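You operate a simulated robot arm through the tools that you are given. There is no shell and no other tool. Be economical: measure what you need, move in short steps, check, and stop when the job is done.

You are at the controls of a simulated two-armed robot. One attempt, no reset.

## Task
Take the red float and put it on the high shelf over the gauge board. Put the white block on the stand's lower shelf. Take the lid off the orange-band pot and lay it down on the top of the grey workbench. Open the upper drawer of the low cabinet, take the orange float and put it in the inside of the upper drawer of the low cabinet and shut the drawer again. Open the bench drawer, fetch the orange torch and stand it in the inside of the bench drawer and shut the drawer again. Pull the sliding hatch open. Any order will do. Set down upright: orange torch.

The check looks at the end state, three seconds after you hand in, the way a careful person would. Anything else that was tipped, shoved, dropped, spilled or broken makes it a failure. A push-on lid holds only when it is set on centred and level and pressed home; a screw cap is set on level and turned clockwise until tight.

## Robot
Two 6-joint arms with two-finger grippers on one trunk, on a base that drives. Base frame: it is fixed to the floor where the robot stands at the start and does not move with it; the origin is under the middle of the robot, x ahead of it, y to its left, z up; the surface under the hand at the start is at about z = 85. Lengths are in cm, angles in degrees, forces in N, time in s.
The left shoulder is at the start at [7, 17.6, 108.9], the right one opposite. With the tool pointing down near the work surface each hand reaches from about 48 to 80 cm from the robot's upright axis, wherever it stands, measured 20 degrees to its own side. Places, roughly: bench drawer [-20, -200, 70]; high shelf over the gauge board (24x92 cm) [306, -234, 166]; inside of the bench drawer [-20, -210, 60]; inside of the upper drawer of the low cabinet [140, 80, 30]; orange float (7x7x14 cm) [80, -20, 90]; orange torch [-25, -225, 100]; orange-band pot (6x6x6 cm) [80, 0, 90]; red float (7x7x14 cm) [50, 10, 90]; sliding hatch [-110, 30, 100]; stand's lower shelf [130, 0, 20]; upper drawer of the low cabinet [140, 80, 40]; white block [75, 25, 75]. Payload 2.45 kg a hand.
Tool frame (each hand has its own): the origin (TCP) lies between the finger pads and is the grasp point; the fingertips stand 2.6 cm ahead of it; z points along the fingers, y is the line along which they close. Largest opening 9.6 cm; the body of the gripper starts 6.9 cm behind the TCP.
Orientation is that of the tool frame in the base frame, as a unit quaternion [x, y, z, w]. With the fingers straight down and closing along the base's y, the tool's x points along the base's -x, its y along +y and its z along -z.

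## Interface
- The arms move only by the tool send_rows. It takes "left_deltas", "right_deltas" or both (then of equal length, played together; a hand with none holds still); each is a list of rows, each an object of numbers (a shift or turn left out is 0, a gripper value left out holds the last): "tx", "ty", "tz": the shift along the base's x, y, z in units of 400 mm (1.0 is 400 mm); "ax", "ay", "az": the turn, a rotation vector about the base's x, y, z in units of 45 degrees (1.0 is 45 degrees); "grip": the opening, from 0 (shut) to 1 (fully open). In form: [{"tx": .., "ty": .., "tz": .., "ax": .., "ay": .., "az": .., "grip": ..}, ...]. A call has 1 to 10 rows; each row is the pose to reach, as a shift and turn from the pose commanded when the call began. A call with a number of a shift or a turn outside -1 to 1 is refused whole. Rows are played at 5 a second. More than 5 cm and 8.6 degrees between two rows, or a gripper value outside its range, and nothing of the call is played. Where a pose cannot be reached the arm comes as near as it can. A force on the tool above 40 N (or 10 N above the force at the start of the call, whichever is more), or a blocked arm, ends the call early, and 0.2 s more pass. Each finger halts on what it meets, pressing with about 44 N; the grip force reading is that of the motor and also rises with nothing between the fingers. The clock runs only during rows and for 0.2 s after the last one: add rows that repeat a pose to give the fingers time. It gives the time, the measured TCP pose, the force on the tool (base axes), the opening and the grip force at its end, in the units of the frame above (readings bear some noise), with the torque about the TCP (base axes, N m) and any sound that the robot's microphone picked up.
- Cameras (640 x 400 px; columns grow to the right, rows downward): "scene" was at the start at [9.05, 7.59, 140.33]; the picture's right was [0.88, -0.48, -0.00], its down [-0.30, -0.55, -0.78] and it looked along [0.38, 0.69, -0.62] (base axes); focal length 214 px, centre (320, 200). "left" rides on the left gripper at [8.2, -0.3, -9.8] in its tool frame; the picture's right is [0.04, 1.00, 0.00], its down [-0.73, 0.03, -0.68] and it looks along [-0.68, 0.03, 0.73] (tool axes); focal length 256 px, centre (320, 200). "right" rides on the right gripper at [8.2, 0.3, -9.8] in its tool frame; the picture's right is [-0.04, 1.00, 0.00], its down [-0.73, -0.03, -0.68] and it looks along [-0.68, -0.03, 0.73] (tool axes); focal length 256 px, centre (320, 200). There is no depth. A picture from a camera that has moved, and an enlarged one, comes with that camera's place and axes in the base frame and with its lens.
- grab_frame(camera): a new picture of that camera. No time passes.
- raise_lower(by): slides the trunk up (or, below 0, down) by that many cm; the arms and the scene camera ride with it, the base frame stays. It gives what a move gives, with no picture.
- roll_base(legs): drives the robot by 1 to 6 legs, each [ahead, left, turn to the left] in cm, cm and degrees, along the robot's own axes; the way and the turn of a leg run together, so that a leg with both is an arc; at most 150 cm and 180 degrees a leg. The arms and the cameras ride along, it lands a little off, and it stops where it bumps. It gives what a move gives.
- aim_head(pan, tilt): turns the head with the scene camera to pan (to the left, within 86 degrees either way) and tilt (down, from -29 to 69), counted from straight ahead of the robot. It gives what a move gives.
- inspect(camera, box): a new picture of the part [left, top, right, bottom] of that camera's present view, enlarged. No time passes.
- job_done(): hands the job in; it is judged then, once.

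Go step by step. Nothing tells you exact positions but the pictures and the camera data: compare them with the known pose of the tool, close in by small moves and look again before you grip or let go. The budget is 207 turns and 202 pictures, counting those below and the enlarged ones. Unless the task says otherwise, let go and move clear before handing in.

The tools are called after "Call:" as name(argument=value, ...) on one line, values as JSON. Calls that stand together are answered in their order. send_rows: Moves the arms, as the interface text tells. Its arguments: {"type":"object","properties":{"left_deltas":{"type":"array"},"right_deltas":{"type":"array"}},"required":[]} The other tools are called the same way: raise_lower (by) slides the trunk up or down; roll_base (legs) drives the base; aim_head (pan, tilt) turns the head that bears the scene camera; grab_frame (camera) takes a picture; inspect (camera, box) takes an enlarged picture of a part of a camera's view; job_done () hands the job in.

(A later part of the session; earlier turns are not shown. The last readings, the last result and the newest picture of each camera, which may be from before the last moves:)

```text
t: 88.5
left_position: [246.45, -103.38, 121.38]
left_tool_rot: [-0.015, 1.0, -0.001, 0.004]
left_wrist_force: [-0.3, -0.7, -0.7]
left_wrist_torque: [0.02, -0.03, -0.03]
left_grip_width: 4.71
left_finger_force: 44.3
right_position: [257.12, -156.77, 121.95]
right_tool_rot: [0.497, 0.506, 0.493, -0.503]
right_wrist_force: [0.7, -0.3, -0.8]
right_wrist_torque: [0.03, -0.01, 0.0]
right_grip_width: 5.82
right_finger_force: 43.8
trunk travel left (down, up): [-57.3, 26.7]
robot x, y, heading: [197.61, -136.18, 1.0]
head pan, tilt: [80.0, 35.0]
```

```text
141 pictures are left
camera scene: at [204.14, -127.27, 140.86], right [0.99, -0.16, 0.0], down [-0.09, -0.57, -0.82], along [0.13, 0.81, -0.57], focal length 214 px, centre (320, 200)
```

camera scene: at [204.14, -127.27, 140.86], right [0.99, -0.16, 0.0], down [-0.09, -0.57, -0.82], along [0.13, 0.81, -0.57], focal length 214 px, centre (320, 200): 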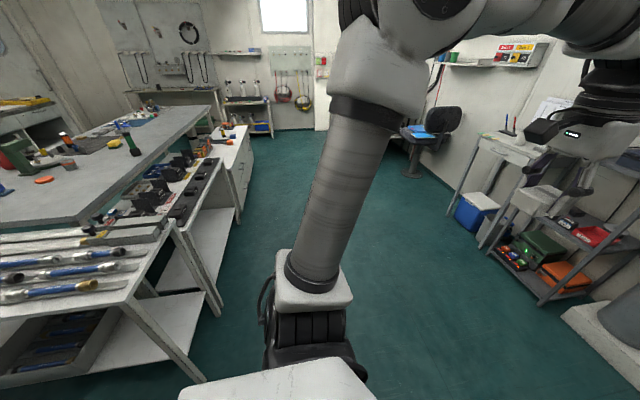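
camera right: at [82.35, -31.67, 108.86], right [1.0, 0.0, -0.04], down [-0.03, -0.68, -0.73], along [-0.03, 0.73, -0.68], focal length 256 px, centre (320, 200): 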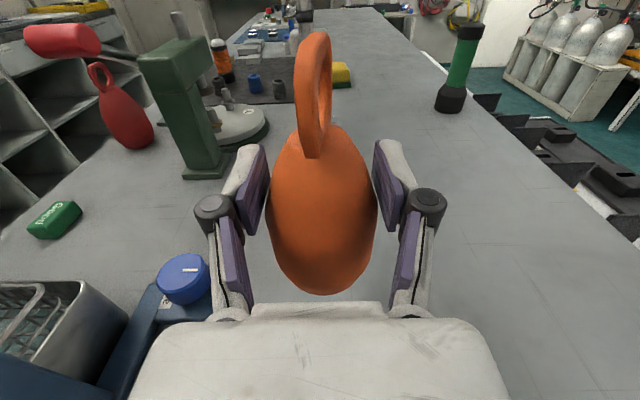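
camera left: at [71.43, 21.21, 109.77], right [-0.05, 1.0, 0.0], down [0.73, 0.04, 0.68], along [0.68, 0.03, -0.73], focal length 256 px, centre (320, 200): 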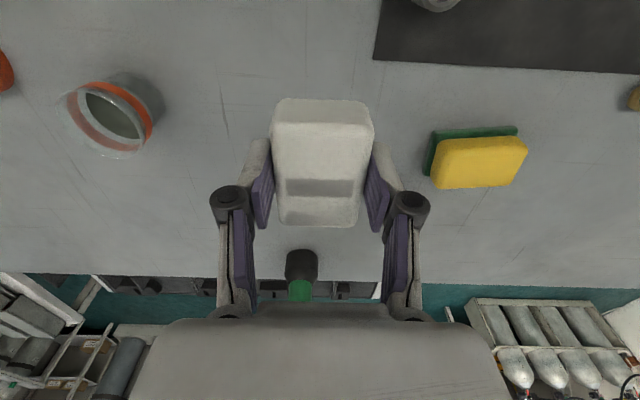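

I see the stand behind the bench and the white low cabinet beyond it. I'll move left behind the bench and turn to face it.

Call:
roll_base(legs=[[12, 142, 0], [0, 0, 178]])

Call:
aim_head(pan=0, tilt=45)

Call:
grab_frame(camera="scene")

```text
t: 102.8
left_position: [159.59, -28.23, 121.36]
left_tool_rot: [1.0, -0.002, -0.003, 0.0]
left_wrist_force: [-0.2, 0.7, -1.5]
left_wrist_torque: [0.05, 0.01, 0.01]
left_grip_width: 4.68
left_finger_force: 44.2
right_position: [150.38, 25.44, 121.98]
right_tool_rot: [-0.5, 0.505, -0.496, -0.5]
right_wrist_force: [0.1, 0.2, -0.3]
right_wrist_torque: [0.02, -0.03, -0.01]
right_grip_width: 5.84
right_finger_force: 43.8
trunk travel left (down, up): [-57.3, 26.7]
robot x, y, heading: [208.95, 3.41, 179.0]
head pan, tilt: [80.0, 35.0]
```

```text
t: 104.3
left_position: [159.36, -28.16, 121.33]
left_tool_rot: [1.0, -0.001, -0.005, -0.001]
left_wrist_force: [-0.4, 0.2, -1.5]
left_wrist_torque: [-0.02, 0.0, -0.02]
left_grip_width: 4.73
left_finger_force: 44.0
right_position: [150.27, 25.38, 121.95]
right_tool_rot: [-0.5, 0.504, -0.496, -0.5]
right_wrist_force: [-0.3, 0.1, -1.7]
right_wrist_torque: [0.0, -0.01, -0.03]
right_grip_width: 5.83
right_finger_force: 43.8
trunk travel left (down, up): [-57.3, 26.7]
robot x, y, heading: [208.56, 3.03, 179.0]
head pan, tilt: [0.0, 45.0]
```

```text
140 pictures are left
camera scene: at [195.72, 3.24, 139.38], right [0.01, 1.0, 0.0], down [0.71, -0.01, -0.71], along [-0.71, 0.01, -0.71], focal length 214 px, centre (320, 200)
```

scene: 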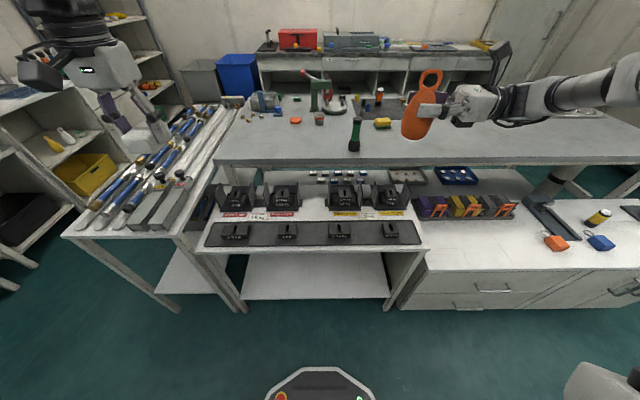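

Stand's front edge is near x=151, its top about z=71, lower shelf about z=20. I'll back up 16 cm, lower the trunk and look under.

Call:
roll_base(legs=[[-16, 0, 1]])

Call:
raise_lower(by=-56)

Call:
aim_head(pan=0, tilt=35)

Call:
grab_frame(camera="scene")

```text
t: 105.7
left_position: [176.06, -29.12, 121.29]
left_tool_rot: [1.0, 0.009, -0.003, 0.0]
left_wrist_force: [-0.9, 0.4, -1.8]
left_wrist_torque: [-0.02, 0.04, -0.01]
left_grip_width: 4.71
left_finger_force: 44.1
right_position: [165.76, 24.11, 121.79]
right_tool_rot: [0.504, -0.499, 0.501, 0.495]
right_wrist_force: [-0.1, 0.6, -1.6]
right_wrist_torque: [-0.02, 0.0, 0.01]
right_grip_width: 5.83
right_finger_force: 44.2
trunk travel left (down, up): [-57.3, 26.7]
robot x, y, heading: [224.94, 2.86, -179.8]
head pan, tilt: [0.0, 45.0]
```

```text
refused: -56 is not a number from -40 to 40
```

```text
t: 106.5
left_position: [176.14, -29.28, 121.34]
left_tool_rot: [1.0, 0.009, -0.004, -0.002]
left_wrist_force: [0.3, -0.3, -1.3]
left_wrist_torque: [0.02, 0.02, 0.01]
left_grip_width: 4.73
left_finger_force: 43.5
right_position: [166.03, 24.17, 121.93]
right_tool_rot: [0.504, -0.5, 0.5, 0.496]
right_wrist_force: [-0.3, 0.6, -1.0]
right_wrist_torque: [0.01, -0.01, 0.0]
right_grip_width: 5.82
right_finger_force: 43.4
trunk travel left (down, up): [-57.3, 26.7]
robot x, y, heading: [224.85, 2.8, -179.6]
head pan, tilt: [0.0, 35.0]
```

```text
139 pictures are left
camera scene: at [211.14, 2.92, 140.87], right [-0.01, 1.0, 0.0], down [0.57, 0.0, -0.82], along [-0.82, 0.0, -0.57], focal length 214 px, centre (320, 200)
```

scene: 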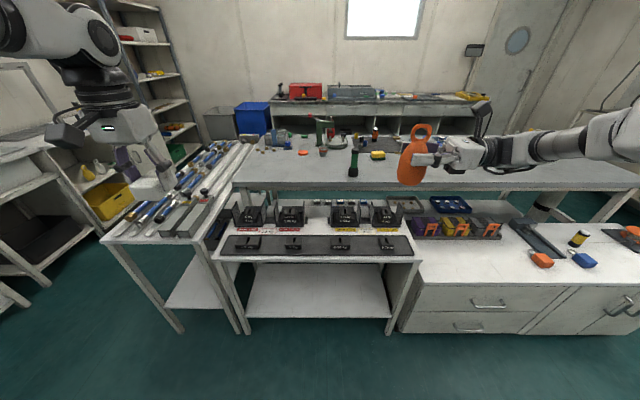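

Call:
raise_lower(by=-40)

Call:
raise_lower(by=-16)

Call:
aim_head(pan=0, tilt=25)

Call:
grab_frame(camera="scene")

```text
t: 110.3
left_position: [176.17, -29.16, 81.34]
left_tool_rot: [1.0, 0.009, -0.003, -0.001]
left_wrist_force: [0.0, -0.4, -0.6]
left_wrist_torque: [0.0, -0.01, 0.0]
left_grip_width: 4.73
left_finger_force: 43.5
right_position: [165.9, 24.14, 81.99]
right_tool_rot: [0.504, -0.499, 0.501, 0.496]
right_wrist_force: [0.4, 0.4, -1.5]
right_wrist_torque: [-0.01, -0.02, 0.0]
right_grip_width: 5.84
right_finger_force: 44.0
trunk travel left (down, up): [-17.3, 66.7]
robot x, y, heading: [224.91, 2.82, -179.8]
head pan, tilt: [0.0, 35.0]
```

```text
t: 112.1
left_position: [176.12, -29.23, 65.37]
left_tool_rot: [1.0, 0.008, -0.004, 0.0]
left_wrist_force: [-0.4, 0.3, -1.1]
left_wrist_torque: [-0.02, 0.0, -0.04]
left_grip_width: 4.72
left_finger_force: 44.2
right_position: [165.97, 24.14, 65.98]
right_tool_rot: [0.504, -0.5, 0.5, 0.496]
right_wrist_force: [-1.0, 0.4, -2.1]
right_wrist_torque: [0.04, 0.0, 0.0]
right_grip_width: 5.84
right_finger_force: 44.3
trunk travel left (down, up): [-1.3, 82.7]
robot x, y, heading: [225.05, 2.9, -179.6]
head pan, tilt: [0.0, 35.0]
```

```text
t: 112.8
left_position: [176.2, -29.18, 65.36]
left_tool_rot: [1.0, 0.009, -0.004, -0.001]
left_wrist_force: [-1.1, 0.2, -1.2]
left_wrist_torque: [0.01, -0.02, 0.02]
left_grip_width: 4.73
left_finger_force: 44.2
right_position: [165.96, 24.21, 65.75]
right_tool_rot: [0.505, -0.499, 0.501, 0.495]
right_wrist_force: [0.2, -0.6, -0.8]
right_wrist_torque: [-0.01, 0.01, 0.03]
right_grip_width: 5.83
right_finger_force: 43.9
trunk travel left (down, up): [-1.3, 82.7]
robot x, y, heading: [224.98, 2.92, -179.8]
head pan, tilt: [0.0, 25.0]
```

```text
138 pictures are left
camera scene: at [210.67, 2.93, 86.43], right [-0.01, 1.0, 0.0], down [0.42, 0.0, -0.91], along [-0.91, 0.0, -0.42], focal length 214 px, centre (320, 200)
```

scene: 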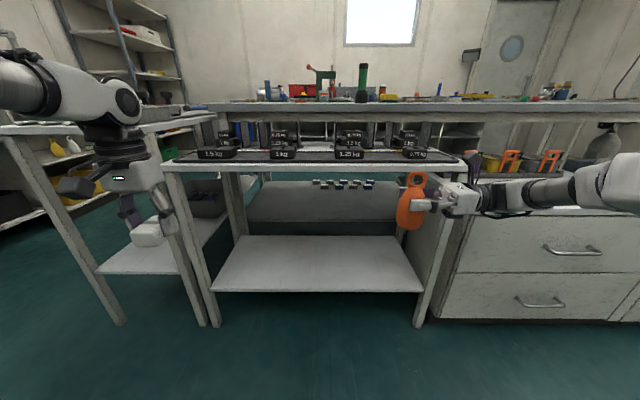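

Shelf front edge is at (151, z≈20.6). I raise the right hand clear over the stand, lower the left one, then roll in.

Call:
send_rows(left_deltas=[{"tz": -0.1}, {"tz": -0.2}, {"tz": -0.3}, {"tz": -0.4}, {"tz": -0.5}, {"tz": -0.6}, {"tz": -0.7}, {"tz": -0.76}, {"tz": -0.76}], right_deltas=[{"tz": 0.1}, {"tz": 0.2}, {"tz": 0.3}, {"tz": 0.4}, {"tz": 0.5}, {"tz": 0.6}, {"tz": 0.7}, {"tz": 0.8}, {"tz": 0.85}])

Call:
grab_frame(camera="scene")

```text
t: 114.8
left_position: [176.08, -29.27, 34.8]
left_tool_rot: [1.0, 0.009, -0.003, -0.001]
left_wrist_force: [0.6, 0.4, -1.2]
left_wrist_torque: [-0.03, 0.0, 0.02]
left_grip_width: 4.75
left_finger_force: 44.3
right_position: [167.8, 23.57, 96.48]
right_tool_rot: [0.503, -0.5, 0.501, 0.496]
right_wrist_force: [-0.1, -0.1, -0.6]
right_wrist_torque: [0.02, -0.02, 0.01]
right_grip_width: 5.83
right_finger_force: 44.1
right hand out of reach, approached as far as the arm can: row 8, 9
trunk travel left (down, up): [-1.3, 82.7]
robot x, y, heading: [224.83, 2.82, -179.9]
head pan, tilt: [0.0, 25.0]
```

```text
137 pictures are left
camera scene: at [210.68, 2.92, 86.44], right [-0.01, 1.0, 0.0], down [0.42, 0.0, -0.91], along [-0.91, 0.0, -0.42], focal length 214 px, centre (320, 200)
```

scene: 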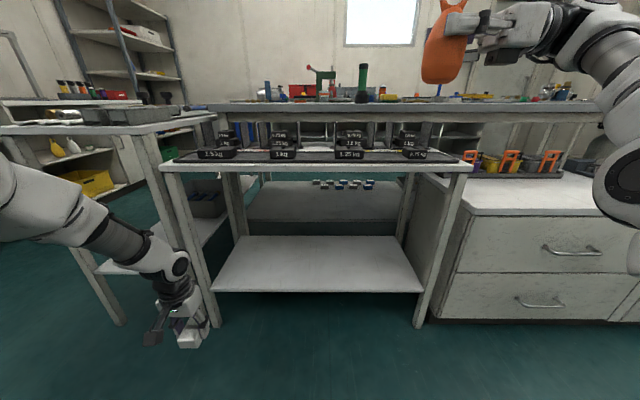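

Call:
roll_base(legs=[[0, -18, 0], [20, 0, 0]])

Call:
grab_frame(camera="scene")

Call:
grab_frame(camera="left")

```text
t: 117.6
left_position: [155.7, -11.49, 34.81]
left_tool_rot: [1.0, 0.01, -0.003, -0.001]
left_wrist_force: [-0.7, -1.0, -2.4]
left_wrist_torque: [-0.01, -0.02, -0.01]
left_grip_width: 4.74
left_finger_force: 43.8
right_position: [147.32, 41.39, 96.42]
right_tool_rot: [0.505, -0.498, 0.502, 0.495]
right_wrist_force: [0.1, 0.2, -0.8]
right_wrist_torque: [0.04, 0.05, -0.03]
right_grip_width: 5.82
right_finger_force: 43.7
trunk travel left (down, up): [-1.3, 82.7]
robot x, y, heading: [204.82, 20.95, -179.5]
head pan, tilt: [0.0, 25.0]
```

```text
136 pictures are left
camera scene: at [190.26, 20.81, 86.43], right [-0.01, 1.0, 0.0], down [0.42, 0.0, -0.91], along [-0.91, -0.01, -0.42], focal length 214 px, centre (320, 200)
```

scene: 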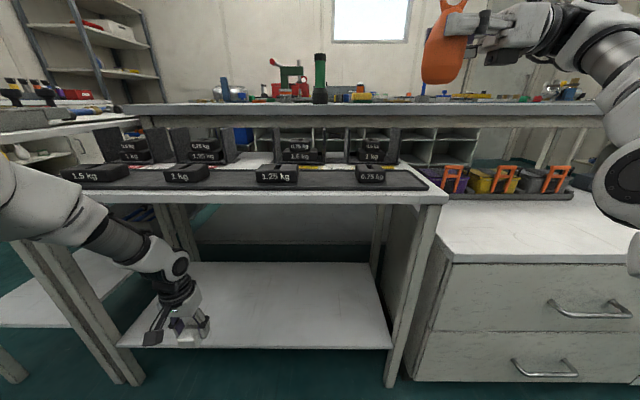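

```text
135 pictures are left
camera left: at [164.01, -11.16, 44.68], right [0.06, -1.0, 0.0], down [-0.73, -0.04, 0.68], along [-0.68, -0.04, -0.73], focal length 256 px, centre (320, 200)
```

left: 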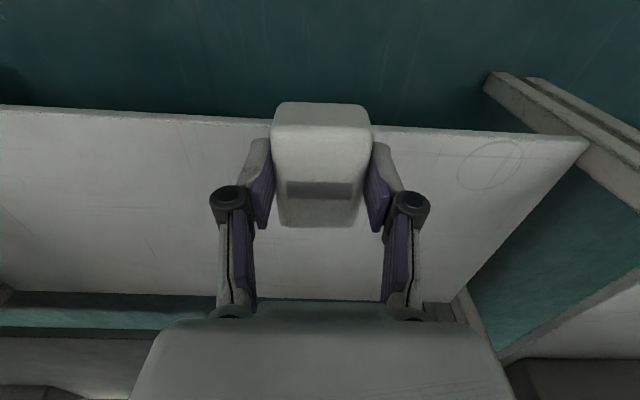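

Call:
send_rows(left_deltas=[{"tx": -0.1}, {"tx": -0.2}, {"tx": -0.3}, {"tx": -0.39}, {"tx": -0.39, "tz": -0.08}, {"tx": -0.39, "tz": -0.16}, {"tx": -0.39, "tz": -0.21}, {"tx": -0.39, "tz": -0.225}])

Call:
grab_frame(camera="scene")

Call:
grab_frame(camera="left")

```text
t: 119.4
left_position: [139.79, -11.42, 25.77]
left_tool_rot: [1.0, 0.009, -0.002, 0.001]
left_wrist_force: [-0.2, -0.4, -1.1]
left_wrist_torque: [0.03, -0.02, 0.01]
left_grip_width: 4.71
left_finger_force: 43.9
right_position: [147.0, 41.54, 96.39]
right_tool_rot: [0.503, -0.5, 0.501, 0.496]
right_wrist_force: [0.7, -0.6, -1.0]
right_wrist_torque: [0.01, 0.0, 0.01]
right_grip_width: 5.81
right_finger_force: 44.2
trunk travel left (down, up): [-1.3, 82.7]
robot x, y, heading: [204.6, 20.85, -179.8]
head pan, tilt: [0.0, 25.0]
```

```text
134 pictures are left
camera scene: at [190.01, 20.86, 86.44], right [-0.01, 1.0, 0.0], down [0.42, 0.0, -0.91], along [-0.91, -0.01, -0.42], focal length 214 px, centre (320, 200)
```

scene: 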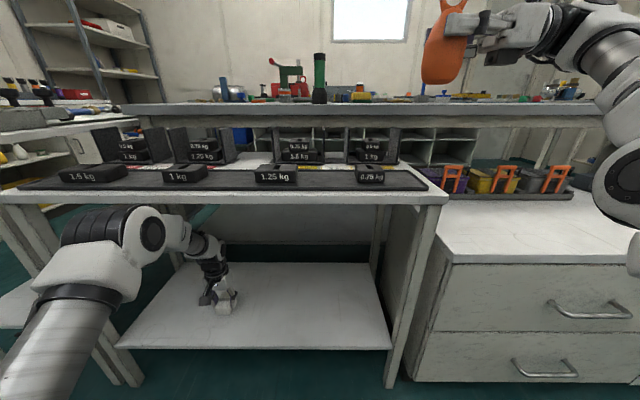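

```text
133 pictures are left
camera left: at [148.13, -10.97, 35.69], right [0.06, -1.0, 0.0], down [-0.73, -0.04, 0.68], along [-0.68, -0.04, -0.73], focal length 256 px, centre (320, 200)
```

left: 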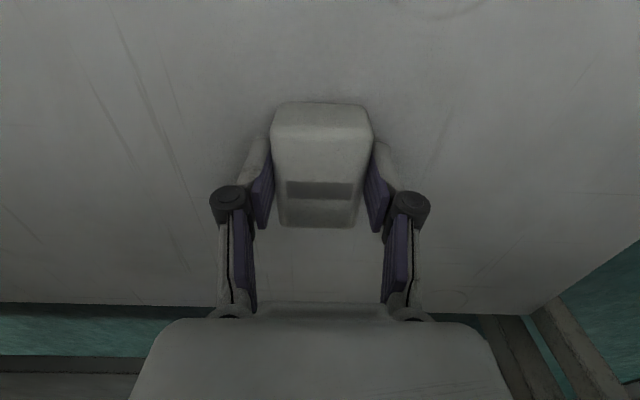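

Call:
send_rows(left_deltas=[{"tz": -0.012}, {"tz": -0.024}, {"tz": -0.032}, {"tz": -0.04}, {"tz": -0.047}, {"tz": -0.054}, {"tz": -0.061}])

```text
t: 120.6
left_position: [140.06, -11.48, 24.56]
left_tool_rot: [1.0, 0.01, -0.007, 0.001]
left_wrist_force: [10.2, 1.7, 24.0]
left_wrist_torque: [0.33, -0.57, -0.04]
left_grip_width: 4.74
left_finger_force: 43.7
right_position: [147.52, 41.35, 96.46]
right_tool_rot: [0.505, -0.497, 0.502, 0.496]
right_wrist_force: [1.2, 0.2, -1.0]
right_wrist_torque: [0.0, 0.01, -0.01]
right_grip_width: 5.84
right_finger_force: 44.4
trunk travel left (down, up): [-1.3, 82.7]
robot x, y, heading: [204.74, 20.98, -179.4]
head pan, tilt: [0.0, 25.0]
stopped in row 6 (left hand): the force on the tool passed its limit at 42 N (the readings are from after the stop); the commanded pose is now the measured one
```

Contact with the shelf. Ease up a hair, open, retreat up and out.

Call:
send_rows(left_deltas=[{"tz": 0.004}, {"tz": 0.004, "grip": 0.7}, {"tz": 0.004, "grip": 0.8}, {"tz": 0.05}, {"tz": 0.13}, {"tz": 0.22}, {"tx": 0.1, "tz": 0.22}, {"tx": 0.2, "tz": 0.22}, {"tx": 0.3, "tz": 0.22}, {"tx": 0.4, "tz": 0.22}])

Call:
grab_frame(camera="left")

Call:
grab_frame(camera="scene")

```text
t: 122.8
left_position: [156.07, -11.53, 32.89]
left_tool_rot: [1.0, 0.01, -0.006, 0.0]
left_wrist_force: [0.1, -0.4, 0.0]
left_wrist_torque: [-0.02, 0.04, -0.01]
left_grip_width: 7.68
left_finger_force: 0.0
right_position: [147.35, 41.14, 96.51]
right_tool_rot: [0.504, -0.499, 0.501, 0.496]
right_wrist_force: [0.1, 0.2, -1.3]
right_wrist_torque: [0.02, 0.02, 0.04]
right_grip_width: 5.83
right_finger_force: 44.2
trunk travel left (down, up): [-1.3, 82.7]
robot x, y, heading: [204.53, 20.43, -179.8]
head pan, tilt: [0.0, 25.0]
```

```text
132 pictures are left
camera left: at [164.45, -11.22, 42.62], right [0.06, -1.0, 0.0], down [-0.72, -0.04, 0.69], along [-0.69, -0.04, -0.73], focal length 256 px, centre (320, 200)
```

left: 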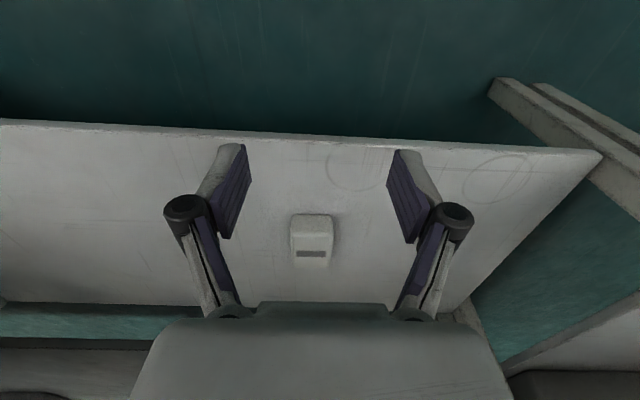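

```text
131 pictures are left
camera scene: at [190.27, 20.79, 86.47], right [-0.01, 1.0, 0.0], down [0.42, 0.0, -0.91], along [-0.91, -0.01, -0.42], focal length 214 px, centre (320, 200)
```

scene: 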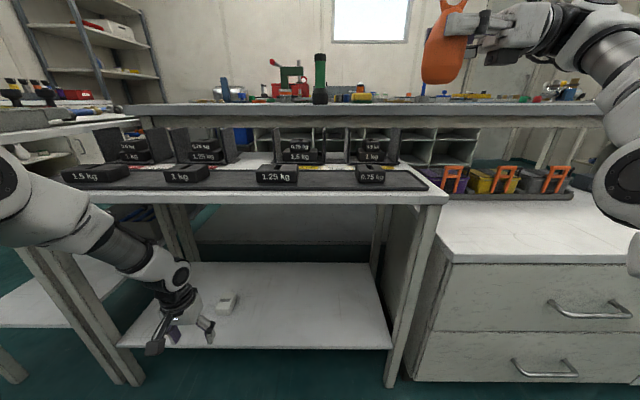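

White block sits on the shelf. The upper drawer handle is triangulated at about (157,80,44). I back off and strafe to robot y≈98.

Call:
roll_base(legs=[[-24, 0, 0], [0, -76, 0]])

Call:
grab_frame(camera="scene")

```text
t: 128.3
left_position: [179.8, 62.69, 32.8]
left_tool_rot: [1.0, 0.016, -0.005, -0.001]
left_wrist_force: [-0.1, 0.7, -0.2]
left_wrist_torque: [-0.02, 0.01, 0.02]
left_grip_width: 7.7
left_finger_force: 0.0
right_position: [170.31, 115.35, 96.51]
right_tool_rot: [0.508, -0.496, 0.505, 0.491]
right_wrist_force: [0.1, -0.6, -1.7]
right_wrist_torque: [0.0, -0.03, 0.0]
right_grip_width: 5.84
right_finger_force: 43.5
trunk travel left (down, up): [-1.3, 82.7]
robot x, y, heading: [227.95, 95.52, -178.9]
head pan, tilt: [0.0, 25.0]
```

```text
130 pictures are left
camera scene: at [213.54, 95.47, 86.44], right [-0.02, 1.0, 0.0], down [0.42, 0.01, -0.91], along [-0.91, -0.02, -0.42], focal length 214 px, centre (320, 200)
```

scene: 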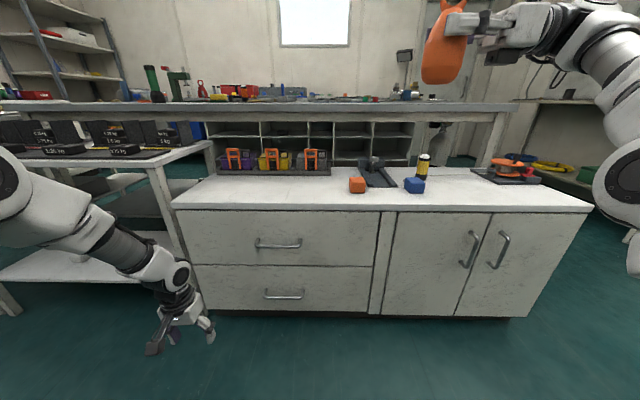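

Rotate the left hand by 90° so its fingers close front-to-back, while moving toward the handle.

Call:
send_rows(left_deltas=[{"tz": 0.1, "ty": 0.03, "az": 0.16}, {"tz": 0.2, "ty": 0.08, "az": 0.32}, {"tz": 0.3, "ty": 0.14, "az": 0.48}, {"tz": 0.4, "ty": 0.2, "az": 0.64}, {"tz": 0.5, "ty": 0.26, "az": 0.82}, {"tz": 0.58, "ty": 0.32, "az": 1.0}, {"tz": 0.66, "ty": 0.38, "az": 1.0}])

Call:
send_rows(left_deltas=[{"az": 0.16}, {"az": 0.32}, {"az": 0.48}, {"az": 0.64}, {"az": 0.82}, {"az": 0.98, "grip": 0.3}, {"az": 0.98, "grip": 0.3}])

Call:
grab_frame(camera="left")

Call:
inspect(camera="scene", box=[200, 190, 360, 290])

```text
t: 129.9
left_position: [179.82, 77.75, 59.11]
left_tool_rot: [0.917, 0.398, -0.005, 0.002]
left_wrist_force: [1.2, 0.6, 0.4]
left_wrist_torque: [-0.02, 0.01, -0.02]
left_grip_width: 7.67
left_finger_force: 0.0
right_position: [170.3, 115.34, 96.46]
right_tool_rot: [0.507, -0.495, 0.505, 0.492]
right_wrist_force: [-0.4, -0.1, -0.4]
right_wrist_torque: [0.0, -0.01, 0.01]
right_grip_width: 5.82
right_finger_force: 44.3
trunk travel left (down, up): [-1.3, 82.7]
robot x, y, heading: [228.03, 95.73, -178.5]
head pan, tilt: [0.0, 25.0]
```

```text
t: 131.5
left_position: [179.72, 77.96, 59.24]
left_tool_rot: [0.701, 0.714, -0.003, 0.003]
left_wrist_force: [-0.4, -0.2, 1.0]
left_wrist_torque: [0.01, 0.02, -0.02]
left_grip_width: 2.89
left_finger_force: 0.1
right_position: [170.33, 115.43, 96.44]
right_tool_rot: [0.507, -0.496, 0.504, 0.493]
right_wrist_force: [-0.6, 0.2, -1.3]
right_wrist_torque: [-0.01, 0.0, -0.05]
right_grip_width: 5.84
right_finger_force: 44.6
trunk travel left (down, up): [-1.3, 82.7]
robot x, y, heading: [228.05, 95.78, -178.9]
head pan, tilt: [0.0, 25.0]
```

```text
129 pictures are left
camera left: at [179.34, 86.06, 68.93], right [1.0, 0.06, 0.0], down [0.04, -0.73, 0.69], along [0.04, -0.69, -0.73], focal length 256 px, centre (320, 200)
```

left: 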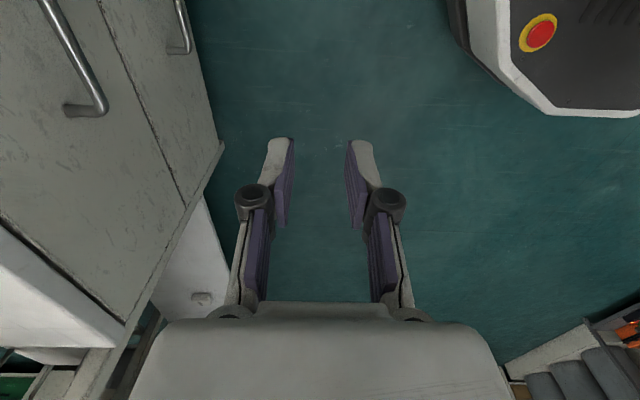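

```text
4.00 times, centred on (280, 240) of scene
camera zoom: at [213.54, 95.48, 86.44], right [-0.02, 1.0, 0.0], down [0.42, 0.01, -0.91], along [-0.91, -0.02, -0.42], focal length 858 px, centre (480, 40)
```

zoom: 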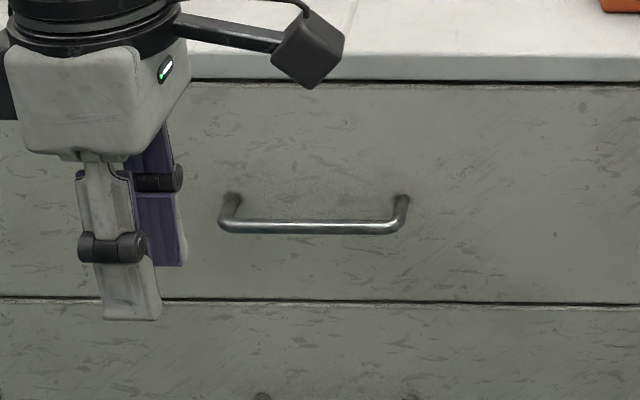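

Call:
send_rows(left_deltas=[{"tx": -0.1, "tz": -0.03}, {"tx": -0.2, "ty": 0.04, "tz": -0.08}, {"tx": -0.29, "ty": 0.075, "tz": -0.12}, {"tx": -0.29, "ty": 0.075, "tz": -0.12}])

Call:
grab_frame(camera="left")

Call:
inspect(camera="scene", box=[200, 190, 360, 290])

```text
t: 132.5
left_position: [168.21, 80.83, 54.27]
left_tool_rot: [0.701, 0.713, -0.004, 0.004]
left_wrist_force: [-1.1, -0.6, 0.5]
left_wrist_torque: [0.01, -0.02, 0.02]
left_grip_width: 2.87
left_finger_force: 0.0
right_position: [170.28, 115.44, 96.34]
right_tool_rot: [0.507, -0.495, 0.505, 0.493]
right_wrist_force: [-0.3, -0.2, -1.2]
right_wrist_torque: [0.02, -0.02, -0.03]
right_grip_width: 5.83
right_finger_force: 44.5
trunk travel left (down, up): [-1.3, 82.7]
robot x, y, heading: [228.06, 95.58, -178.8]
head pan, tilt: [0.0, 25.0]
```

```text
127 pictures are left
camera left: at [167.85, 88.92, 64.19], right [1.0, 0.06, 0.0], down [0.04, -0.73, 0.69], along [0.04, -0.69, -0.73], focal length 256 px, centre (320, 200)
```

left: 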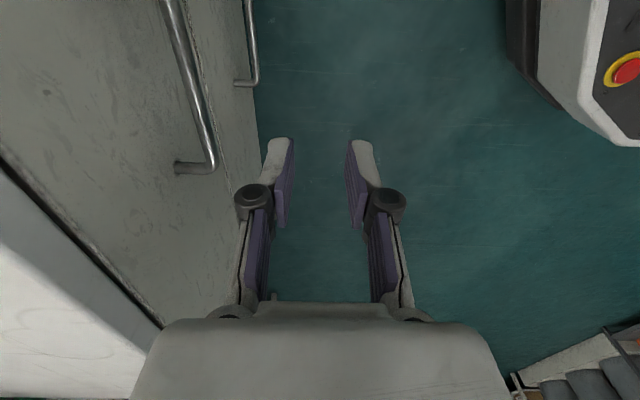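

```text
4.00 times, centred on (280, 240) of scene
camera zoom: at [213.53, 95.48, 86.44], right [-0.02, 1.0, 0.0], down [0.42, 0.01, -0.91], along [-0.91, -0.02, -0.42], focal length 858 px, centre (480, 40)
```

zoom: 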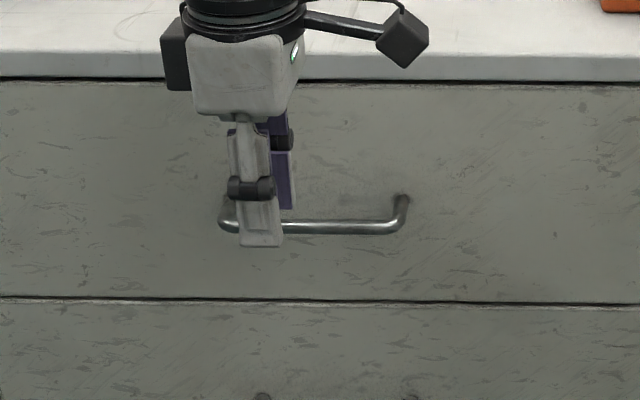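

The handle bar is at x≈158.7, z≈44.6, y 74–88, but the palm would hit the counter if straight down; I'll approach level. First back off 18 cm, then pitch the left hand to point at the drawer with fingers closing vertically.

Call:
roll_base(legs=[[-18, 0, -1.2]])

Call:
send_rows(left_deltas=[{"ay": 0.16, "tx": 0.02}, {"ay": 0.32, "tx": 0.02}, {"ay": 0.48}, {"ay": 0.64}, {"ay": 0.82}, {"ay": 1.0}, {"ay": 1.0}])

Call:
send_rows(left_deltas=[{"ay": 0.16, "tz": -0.03}, {"ay": 0.32, "tz": -0.06}, {"ay": 0.48, "tz": -0.1}, {"ay": 0.64, "tz": -0.14}, {"ay": 0.82, "tz": -0.18}, {"ay": 1.0, "tz": -0.23}, {"ay": 1.0, "tz": -0.23, "grip": 0.45}])

Call:
grab_frame(camera="left")

Call:
grab_frame(camera="scene")

```text
t: 134.0
left_position: [185.87, 82.05, 54.52]
left_tool_rot: [0.709, 0.705, -0.004, 0.004]
left_wrist_force: [0.0, 0.0, 0.5]
left_wrist_torque: [0.0, -0.03, 0.02]
left_grip_width: 2.91
left_finger_force: 0.2
right_position: [188.69, 116.67, 96.5]
right_tool_rot: [0.503, -0.501, 0.499, 0.497]
right_wrist_force: [-0.3, 0.3, -0.2]
right_wrist_torque: [0.03, 0.0, -0.01]
right_grip_width: 5.82
right_finger_force: 43.8
trunk travel left (down, up): [-1.3, 82.7]
robot x, y, heading: [245.64, 95.64, -179.9]
head pan, tilt: [0.0, 25.0]
```

```text
t: 135.6
left_position: [185.59, 81.13, 54.61]
left_tool_rot: [0.643, 0.665, -0.258, -0.279]
left_wrist_force: [-0.6, -0.2, 0.7]
left_wrist_torque: [-0.01, 0.0, 0.01]
left_grip_width: 2.89
left_finger_force: 0.0
right_position: [188.66, 116.65, 96.48]
right_tool_rot: [0.503, -0.501, 0.499, 0.497]
right_wrist_force: [0.1, 0.8, -1.5]
right_wrist_torque: [0.0, 0.02, 0.0]
right_grip_width: 5.84
right_finger_force: 44.2
trunk travel left (down, up): [-1.3, 82.7]
robot x, y, heading: [245.53, 95.67, -180.0]
head pan, tilt: [0.0, 25.0]
```

```text
t: 137.2
left_position: [189.32, 80.97, 56.21]
left_tool_rot: [0.599, 0.545, -0.352, -0.469]
left_wrist_force: [-0.4, 0.1, 0.2]
left_wrist_torque: [-0.02, -0.03, 0.01]
left_grip_width: 4.31
left_finger_force: 0.2
left hand out of reach, approached as far as the arm can: row 1, 2, 3, 4, 5, 6, 7
right_position: [188.69, 116.79, 96.48]
right_tool_rot: [0.502, -0.501, 0.499, 0.497]
right_wrist_force: [1.2, -0.3, -1.3]
right_wrist_torque: [0.03, -0.01, 0.03]
right_grip_width: 5.85
right_finger_force: 44.0
trunk travel left (down, up): [-1.3, 82.7]
robot x, y, heading: [245.56, 95.51, -180.3]
head pan, tilt: [0.0, 25.0]
```

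```text
125 pictures are left
camera left: at [199.93, 87.02, 60.31], right [0.33, 0.08, -0.94], down [0.53, -0.84, 0.12], along [-0.78, -0.54, -0.32], focal length 256 px, centre (320, 200)
```

left: 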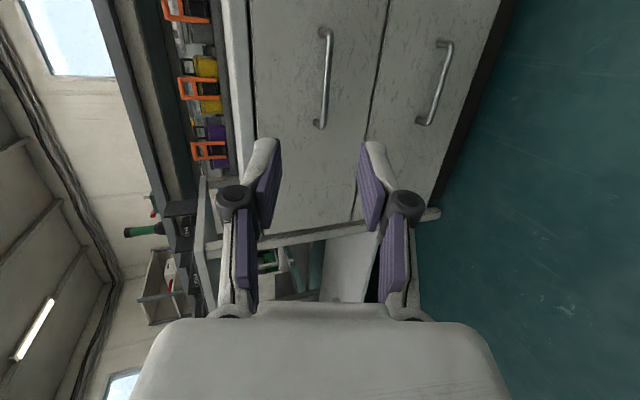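

```text
124 pictures are left
camera scene: at [231.33, 95.35, 87.39], right [-0.06, 1.0, 0.0], down [0.33, 0.02, -0.94], along [-0.94, -0.06, -0.33], focal length 214 px, centre (320, 200)
```

scene: 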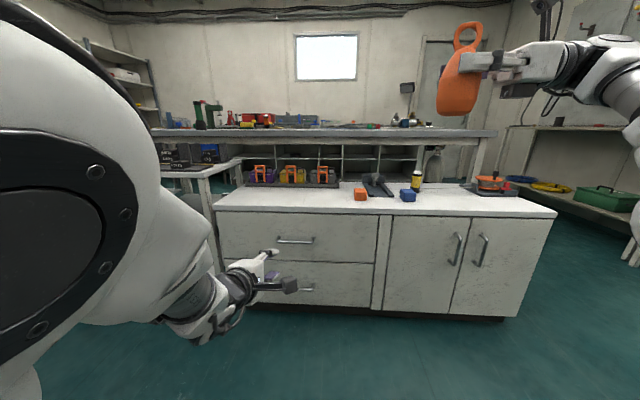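

Too cramped close in; moving the hand forward lets the arm unfold while it finishes turning.

Call:
send_rows(left_deltas=[{"tx": -0.08}, {"tx": -0.16}, {"tx": -0.24}, {"tx": -0.32}, {"tx": -0.32}, {"tx": -0.32}])

Call:
grab_frame(camera="left")

Call:
grab_frame(camera="scene")

```text
t: 138.6
left_position: [177.16, 81.12, 58.8]
left_tool_rot: [0.607, 0.522, -0.371, -0.471]
left_wrist_force: [-0.3, 1.0, 0.9]
left_wrist_torque: [0.01, 0.0, -0.03]
left_grip_width: 4.31
left_finger_force: 0.0
left hand out of reach, approached as far as the arm can: row 2, 3, 4, 5, 6
right_position: [188.57, 116.68, 96.44]
right_tool_rot: [0.502, -0.5, 0.5, 0.497]
right_wrist_force: [-0.7, 0.8, -0.5]
right_wrist_torque: [0.01, 0.01, 0.0]
right_grip_width: 5.83
right_finger_force: 44.0
trunk travel left (down, up): [-1.3, 82.7]
robot x, y, heading: [245.98, 96.2, -180.0]
head pan, tilt: [0.0, 25.0]
```

```text
123 pictures are left
camera left: at [187.93, 87.17, 62.29], right [0.29, 0.03, -0.96], down [0.52, -0.85, 0.13], along [-0.81, -0.53, -0.26], focal length 256 px, centre (320, 200)
```

left: 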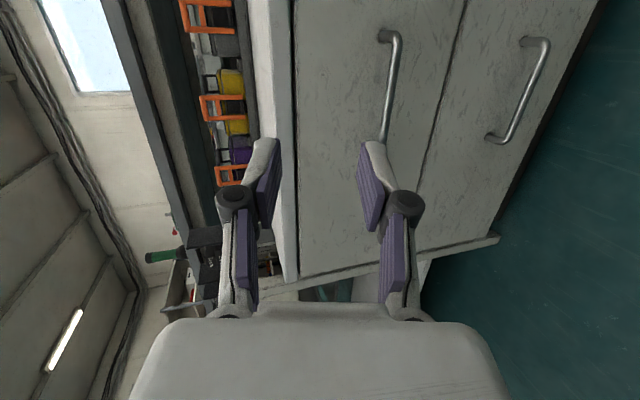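

```text
122 pictures are left
camera scene: at [231.42, 95.93, 86.44], right [0.0, 1.0, 0.0], down [0.42, 0.0, -0.91], along [-0.91, 0.0, -0.42], focal length 214 px, centre (320, 200)
```

scene: 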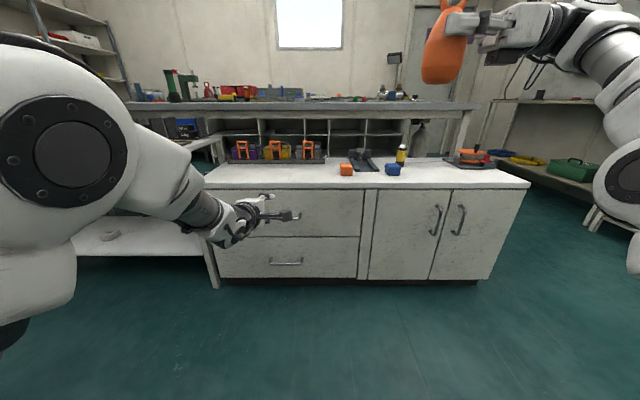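

Call:
send_rows(left_deltas=[{"ay": -0.15}, {"ay": -0.3}, {"ay": -0.45}, {"ay": -0.55}, {"ay": -0.55}])

Call:
grab_frame(camera="left")

```text
t: 139.8
left_position: [177.09, 81.36, 58.88]
left_tool_rot: [0.668, 0.604, -0.245, -0.36]
left_wrist_force: [0.7, 1.4, 0.6]
left_wrist_torque: [-0.01, 0.0, -0.02]
left_grip_width: 4.35
left_finger_force: 0.1
right_position: [188.49, 116.62, 96.4]
right_tool_rot: [0.503, -0.5, 0.5, 0.497]
right_wrist_force: [-0.3, 0.6, -1.2]
right_wrist_torque: [0.0, 0.02, 0.04]
right_grip_width: 5.83
right_finger_force: 44.0
trunk travel left (down, up): [-1.3, 82.7]
robot x, y, heading: [245.94, 95.52, -180.0]
head pan, tilt: [0.0, 25.0]
```

```text
121 pictures are left
camera left: at [185.72, 87.42, 66.15], right [0.64, 0.03, -0.77], down [0.43, -0.85, 0.32], along [-0.64, -0.53, -0.55], focal length 256 px, centre (320, 200)
```

left: 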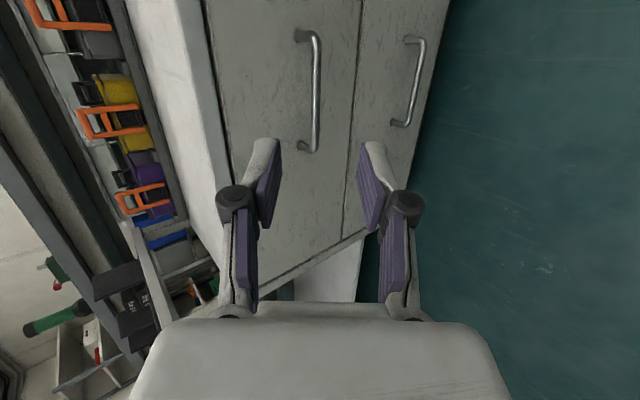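

Orientation now ~38° below level, which suffices to hook the bar. Approach along the finger axis to just short of the handle.

Call:
send_rows(left_deltas=[{"tx": -0.08, "tz": -0.06}, {"tx": -0.16, "tz": -0.12}, {"tx": -0.24, "ty": -0.02, "tz": -0.18}, {"tx": -0.322, "ty": -0.03, "tz": -0.247}, {"tx": -0.322, "ty": -0.03, "tz": -0.247, "grip": 0.37}])

Call:
grab_frame(camera="left")

Call:
inspect(camera="scene", box=[220, 160, 380, 260])

```text
t: 141.0
left_position: [164.24, 79.87, 48.92]
left_tool_rot: [0.671, 0.611, -0.238, -0.346]
left_wrist_force: [0.8, -0.2, -0.9]
left_wrist_torque: [0.03, 0.03, -0.01]
left_grip_width: 3.55
left_finger_force: 0.1
right_position: [188.7, 116.66, 96.49]
right_tool_rot: [0.502, -0.501, 0.499, 0.497]
right_wrist_force: [0.2, 0.3, -1.7]
right_wrist_torque: [-0.02, 0.0, 0.0]
right_grip_width: 5.81
right_finger_force: 43.6
trunk travel left (down, up): [-1.3, 82.7]
robot x, y, heading: [245.73, 95.88, -180.0]
head pan, tilt: [0.0, 25.0]
```

```text
120 pictures are left
camera left: at [172.54, 86.01, 56.47], right [0.66, 0.03, -0.75], down [0.42, -0.84, 0.34], along [-0.62, -0.54, -0.57], focal length 256 px, centre (320, 200)
```

left: 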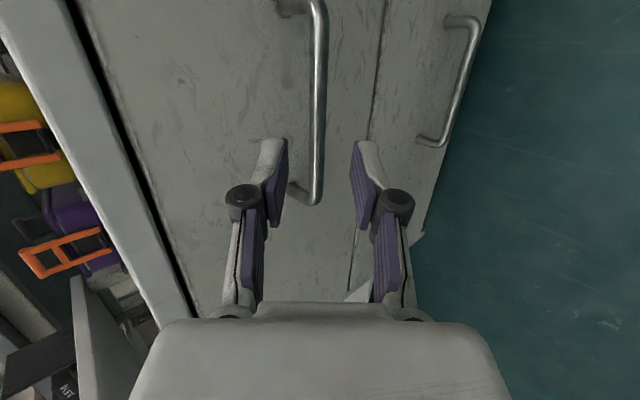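

```text
4.00 times, centred on (300, 210) of scene
camera zoom: at [231.4, 95.93, 86.44], right [0.0, 1.0, 0.0], down [0.42, 0.0, -0.91], along [-0.91, 0.0, -0.42], focal length 858 px, centre (400, 160)
```

zoom: 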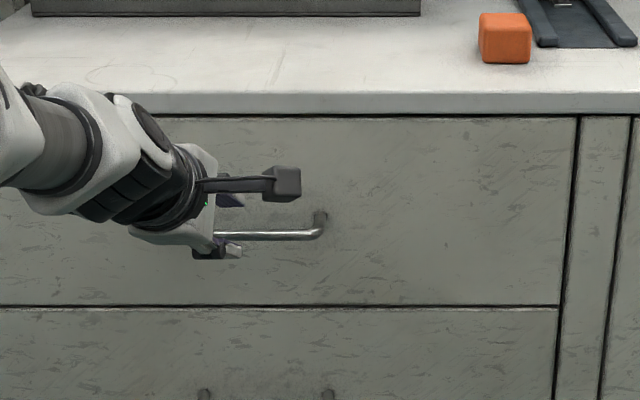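

Call:
send_rows(left_deltas=[{"tx": -0.04, "ty": 0.009, "tz": -0.035}, {"tx": -0.08, "ty": 0.018, "tz": -0.07}, {"tx": -0.115, "ty": 0.027, "tz": -0.1}, {"tx": -0.115, "ty": 0.027, "tz": -0.1}])

Call:
grab_frame(camera="left")

```text
t: 142.0
left_position: [159.66, 80.89, 44.92]
left_tool_rot: [0.67, 0.612, -0.238, -0.347]
left_wrist_force: [0.4, -0.3, -0.4]
left_wrist_torque: [-0.03, 0.02, 0.0]
left_grip_width: 3.54
left_finger_force: 0.1
right_position: [188.64, 116.74, 96.53]
right_tool_rot: [0.503, -0.5, 0.5, 0.496]
right_wrist_force: [0.1, -0.1, -1.4]
right_wrist_torque: [0.02, 0.01, -0.02]
right_grip_width: 5.85
right_finger_force: 43.7
trunk travel left (down, up): [-1.3, 82.7]
robot x, y, heading: [246.0, 95.99, -179.9]
head pan, tilt: [0.0, 25.0]
```

```text
118 pictures are left
camera left: at [167.89, 87.14, 52.38], right [0.66, 0.03, -0.75], down [0.42, -0.84, 0.34], along [-0.62, -0.54, -0.57], focal length 256 px, centre (320, 200)
```

left: 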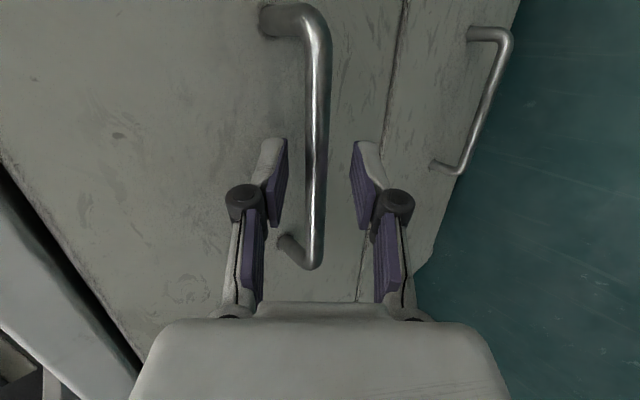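

Bar is centred between the fingers. Close on it.

Call:
send_rows(left_deltas=[{"grip": 0.2}, {"grip": 0.05}, {"grip": 0.0}, {"grip": 0.0}])

Call:
roll_base(legs=[[-6, 0, 0]])

Call:
grab_frame(camera="scene")

```text
t: 143.0
left_position: [159.55, 80.95, 45.05]
left_tool_rot: [0.67, 0.612, -0.239, -0.347]
left_wrist_force: [-3.4, 1.7, 6.1]
left_wrist_torque: [0.68, 0.1, 0.41]
left_grip_width: 1.13
left_finger_force: 38.4
right_position: [188.73, 116.74, 96.47]
right_tool_rot: [0.503, -0.5, 0.5, 0.497]
right_wrist_force: [-0.7, 0.3, 0.1]
right_wrist_torque: [0.0, 0.0, 0.01]
right_grip_width: 5.8
right_finger_force: 44.3
trunk travel left (down, up): [-1.3, 82.7]
robot x, y, heading: [245.56, 95.99, -179.9]
head pan, tilt: [0.0, 25.0]
```

```text
t: 143.9
left_position: [165.66, 80.97, 44.92]
left_tool_rot: [0.67, 0.612, -0.239, -0.346]
left_wrist_force: [-0.7, -1.3, 6.6]
left_wrist_torque: [0.54, 0.03, 0.54]
left_grip_width: 1.11
left_finger_force: 38.0
right_position: [194.74, 116.71, 96.47]
right_tool_rot: [0.503, -0.5, 0.499, 0.497]
right_wrist_force: [1.2, -0.1, -1.2]
right_wrist_torque: [-0.01, 0.0, 0.01]
right_grip_width: 5.81
right_finger_force: 43.8
trunk travel left (down, up): [-1.3, 82.7]
robot x, y, heading: [251.85, 95.82, -180.1]
head pan, tilt: [0.0, 25.0]
```

```text
117 pictures are left
camera scene: at [237.48, 95.93, 86.46], right [0.0, 1.0, 0.0], down [0.42, 0.0, -0.91], along [-0.91, 0.0, -0.42], focal length 214 px, centre (320, 200)
```

scene: 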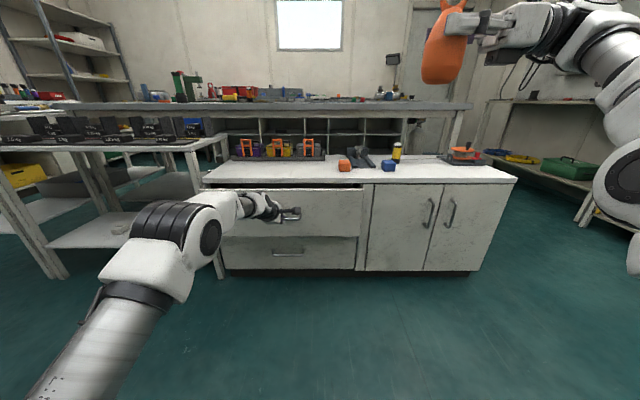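

The drawer is coming. Pull another 21 cm by driving back.

Call:
roll_base(legs=[[-21, 0, 0]])

Call:
aim_head(pan=0, tilt=35)

Call:
grab_frame(camera="scene")

```text
t: 145.6
left_position: [186.55, 80.96, 45.01]
left_tool_rot: [0.67, 0.611, -0.239, -0.348]
left_wrist_force: [-25.1, -0.8, 5.6]
left_wrist_torque: [0.55, 0.26, 0.52]
left_grip_width: 1.15
left_finger_force: 38.8
right_position: [215.63, 116.77, 96.42]
right_tool_rot: [0.502, -0.501, 0.499, 0.497]
right_wrist_force: [0.2, -0.6, -0.7]
right_wrist_torque: [0.01, 0.02, 0.03]
right_grip_width: 5.82
right_finger_force: 43.8
trunk travel left (down, up): [-1.3, 82.7]
robot x, y, heading: [272.8, 95.88, 180.1]
head pan, tilt: [0.0, 25.0]
```

```text
t: 146.3
left_position: [186.51, 80.98, 45.02]
left_tool_rot: [0.669, 0.611, -0.24, -0.348]
left_wrist_force: [-3.1, 0.7, -0.1]
left_wrist_torque: [0.6, 0.02, 0.4]
left_grip_width: 1.12
left_finger_force: 38.1
right_position: [215.71, 116.7, 96.53]
right_tool_rot: [0.503, -0.501, 0.5, 0.497]
right_wrist_force: [1.1, 0.1, -1.1]
right_wrist_torque: [0.05, -0.03, -0.04]
right_grip_width: 5.83
right_finger_force: 44.0
trunk travel left (down, up): [-1.3, 82.7]
robot x, y, heading: [273.07, 95.93, 180.0]
head pan, tilt: [0.0, 35.0]
```

```text
116 pictures are left
camera scene: at [258.8, 95.93, 84.86], right [0.0, 1.0, 0.0], down [0.57, 0.0, -0.82], along [-0.82, 0.0, -0.57], focal length 214 px, centre (320, 200)
```

scene: 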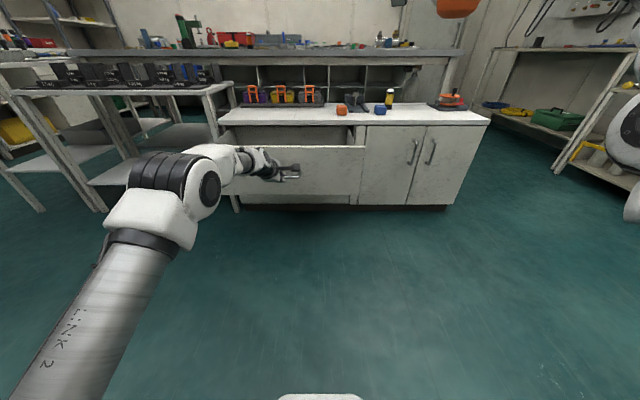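

Drawer is out about 27 cm. Release the handle and withdraw the left hand up and to the side.

Call:
send_rows(left_deltas=[{"grip": 0.2}, {"grip": 0.4}, {"grip": 0.4}, {"tx": 0.06, "ty": -0.01, "tz": 0.04}, {"tx": 0.12, "ty": -0.03, "tz": 0.1}, {"tx": 0.14, "ty": -0.06, "tz": 0.2}, {"tx": 0.14, "ty": -0.1, "tz": 0.3}, {"tx": 0.14, "ty": -0.15, "tz": 0.4}, {"tx": 0.12, "ty": -0.22, "tz": 0.5}, {"tx": 0.1, "ty": -0.28, "tz": 0.6}])

Call:
roll_base(legs=[[20, 8, 0]])

Call:
grab_frame(camera="scene")

```text
t: 148.5
left_position: [190.41, 69.81, 69.11]
left_tool_rot: [0.67, 0.611, -0.239, -0.348]
left_wrist_force: [-0.3, 0.6, 0.3]
left_wrist_torque: [0.02, -0.04, -0.02]
left_grip_width: 3.85
left_finger_force: 0.1
right_position: [215.72, 116.74, 96.45]
right_tool_rot: [0.502, -0.501, 0.499, 0.497]
right_wrist_force: [0.5, 0.6, -1.5]
right_wrist_torque: [0.0, -0.04, 0.03]
right_grip_width: 5.81
right_finger_force: 43.9
trunk travel left (down, up): [-1.3, 82.7]
robot x, y, heading: [272.79, 95.88, 179.9]
head pan, tilt: [0.0, 35.0]
```

```text
t: 150.2
left_position: [170.85, 61.88, 69.03]
left_tool_rot: [0.669, 0.611, -0.24, -0.348]
left_wrist_force: [0.1, 0.0, -0.6]
left_wrist_torque: [0.01, 0.0, 0.01]
left_grip_width: 3.84
left_finger_force: 0.0
right_position: [196.05, 108.55, 96.38]
right_tool_rot: [0.503, -0.501, 0.5, 0.496]
right_wrist_force: [-1.3, -0.6, -0.5]
right_wrist_torque: [0.05, -0.01, 0.02]
right_grip_width: 5.85
right_finger_force: 44.0
trunk travel left (down, up): [-1.3, 82.7]
robot x, y, heading: [253.08, 88.04, -179.9]
head pan, tilt: [0.0, 35.0]
```

```text
115 pictures are left
camera scene: at [239.15, 87.97, 84.85], right [0.0, 1.0, 0.0], down [0.57, 0.0, -0.82], along [-0.82, 0.0, -0.57], focal length 214 px, centre (320, 200)
```

scene: 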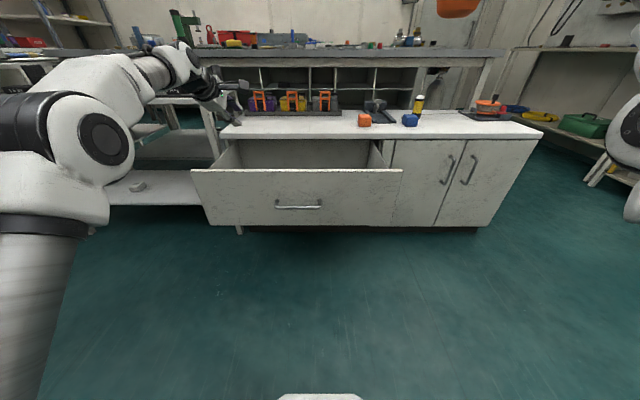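

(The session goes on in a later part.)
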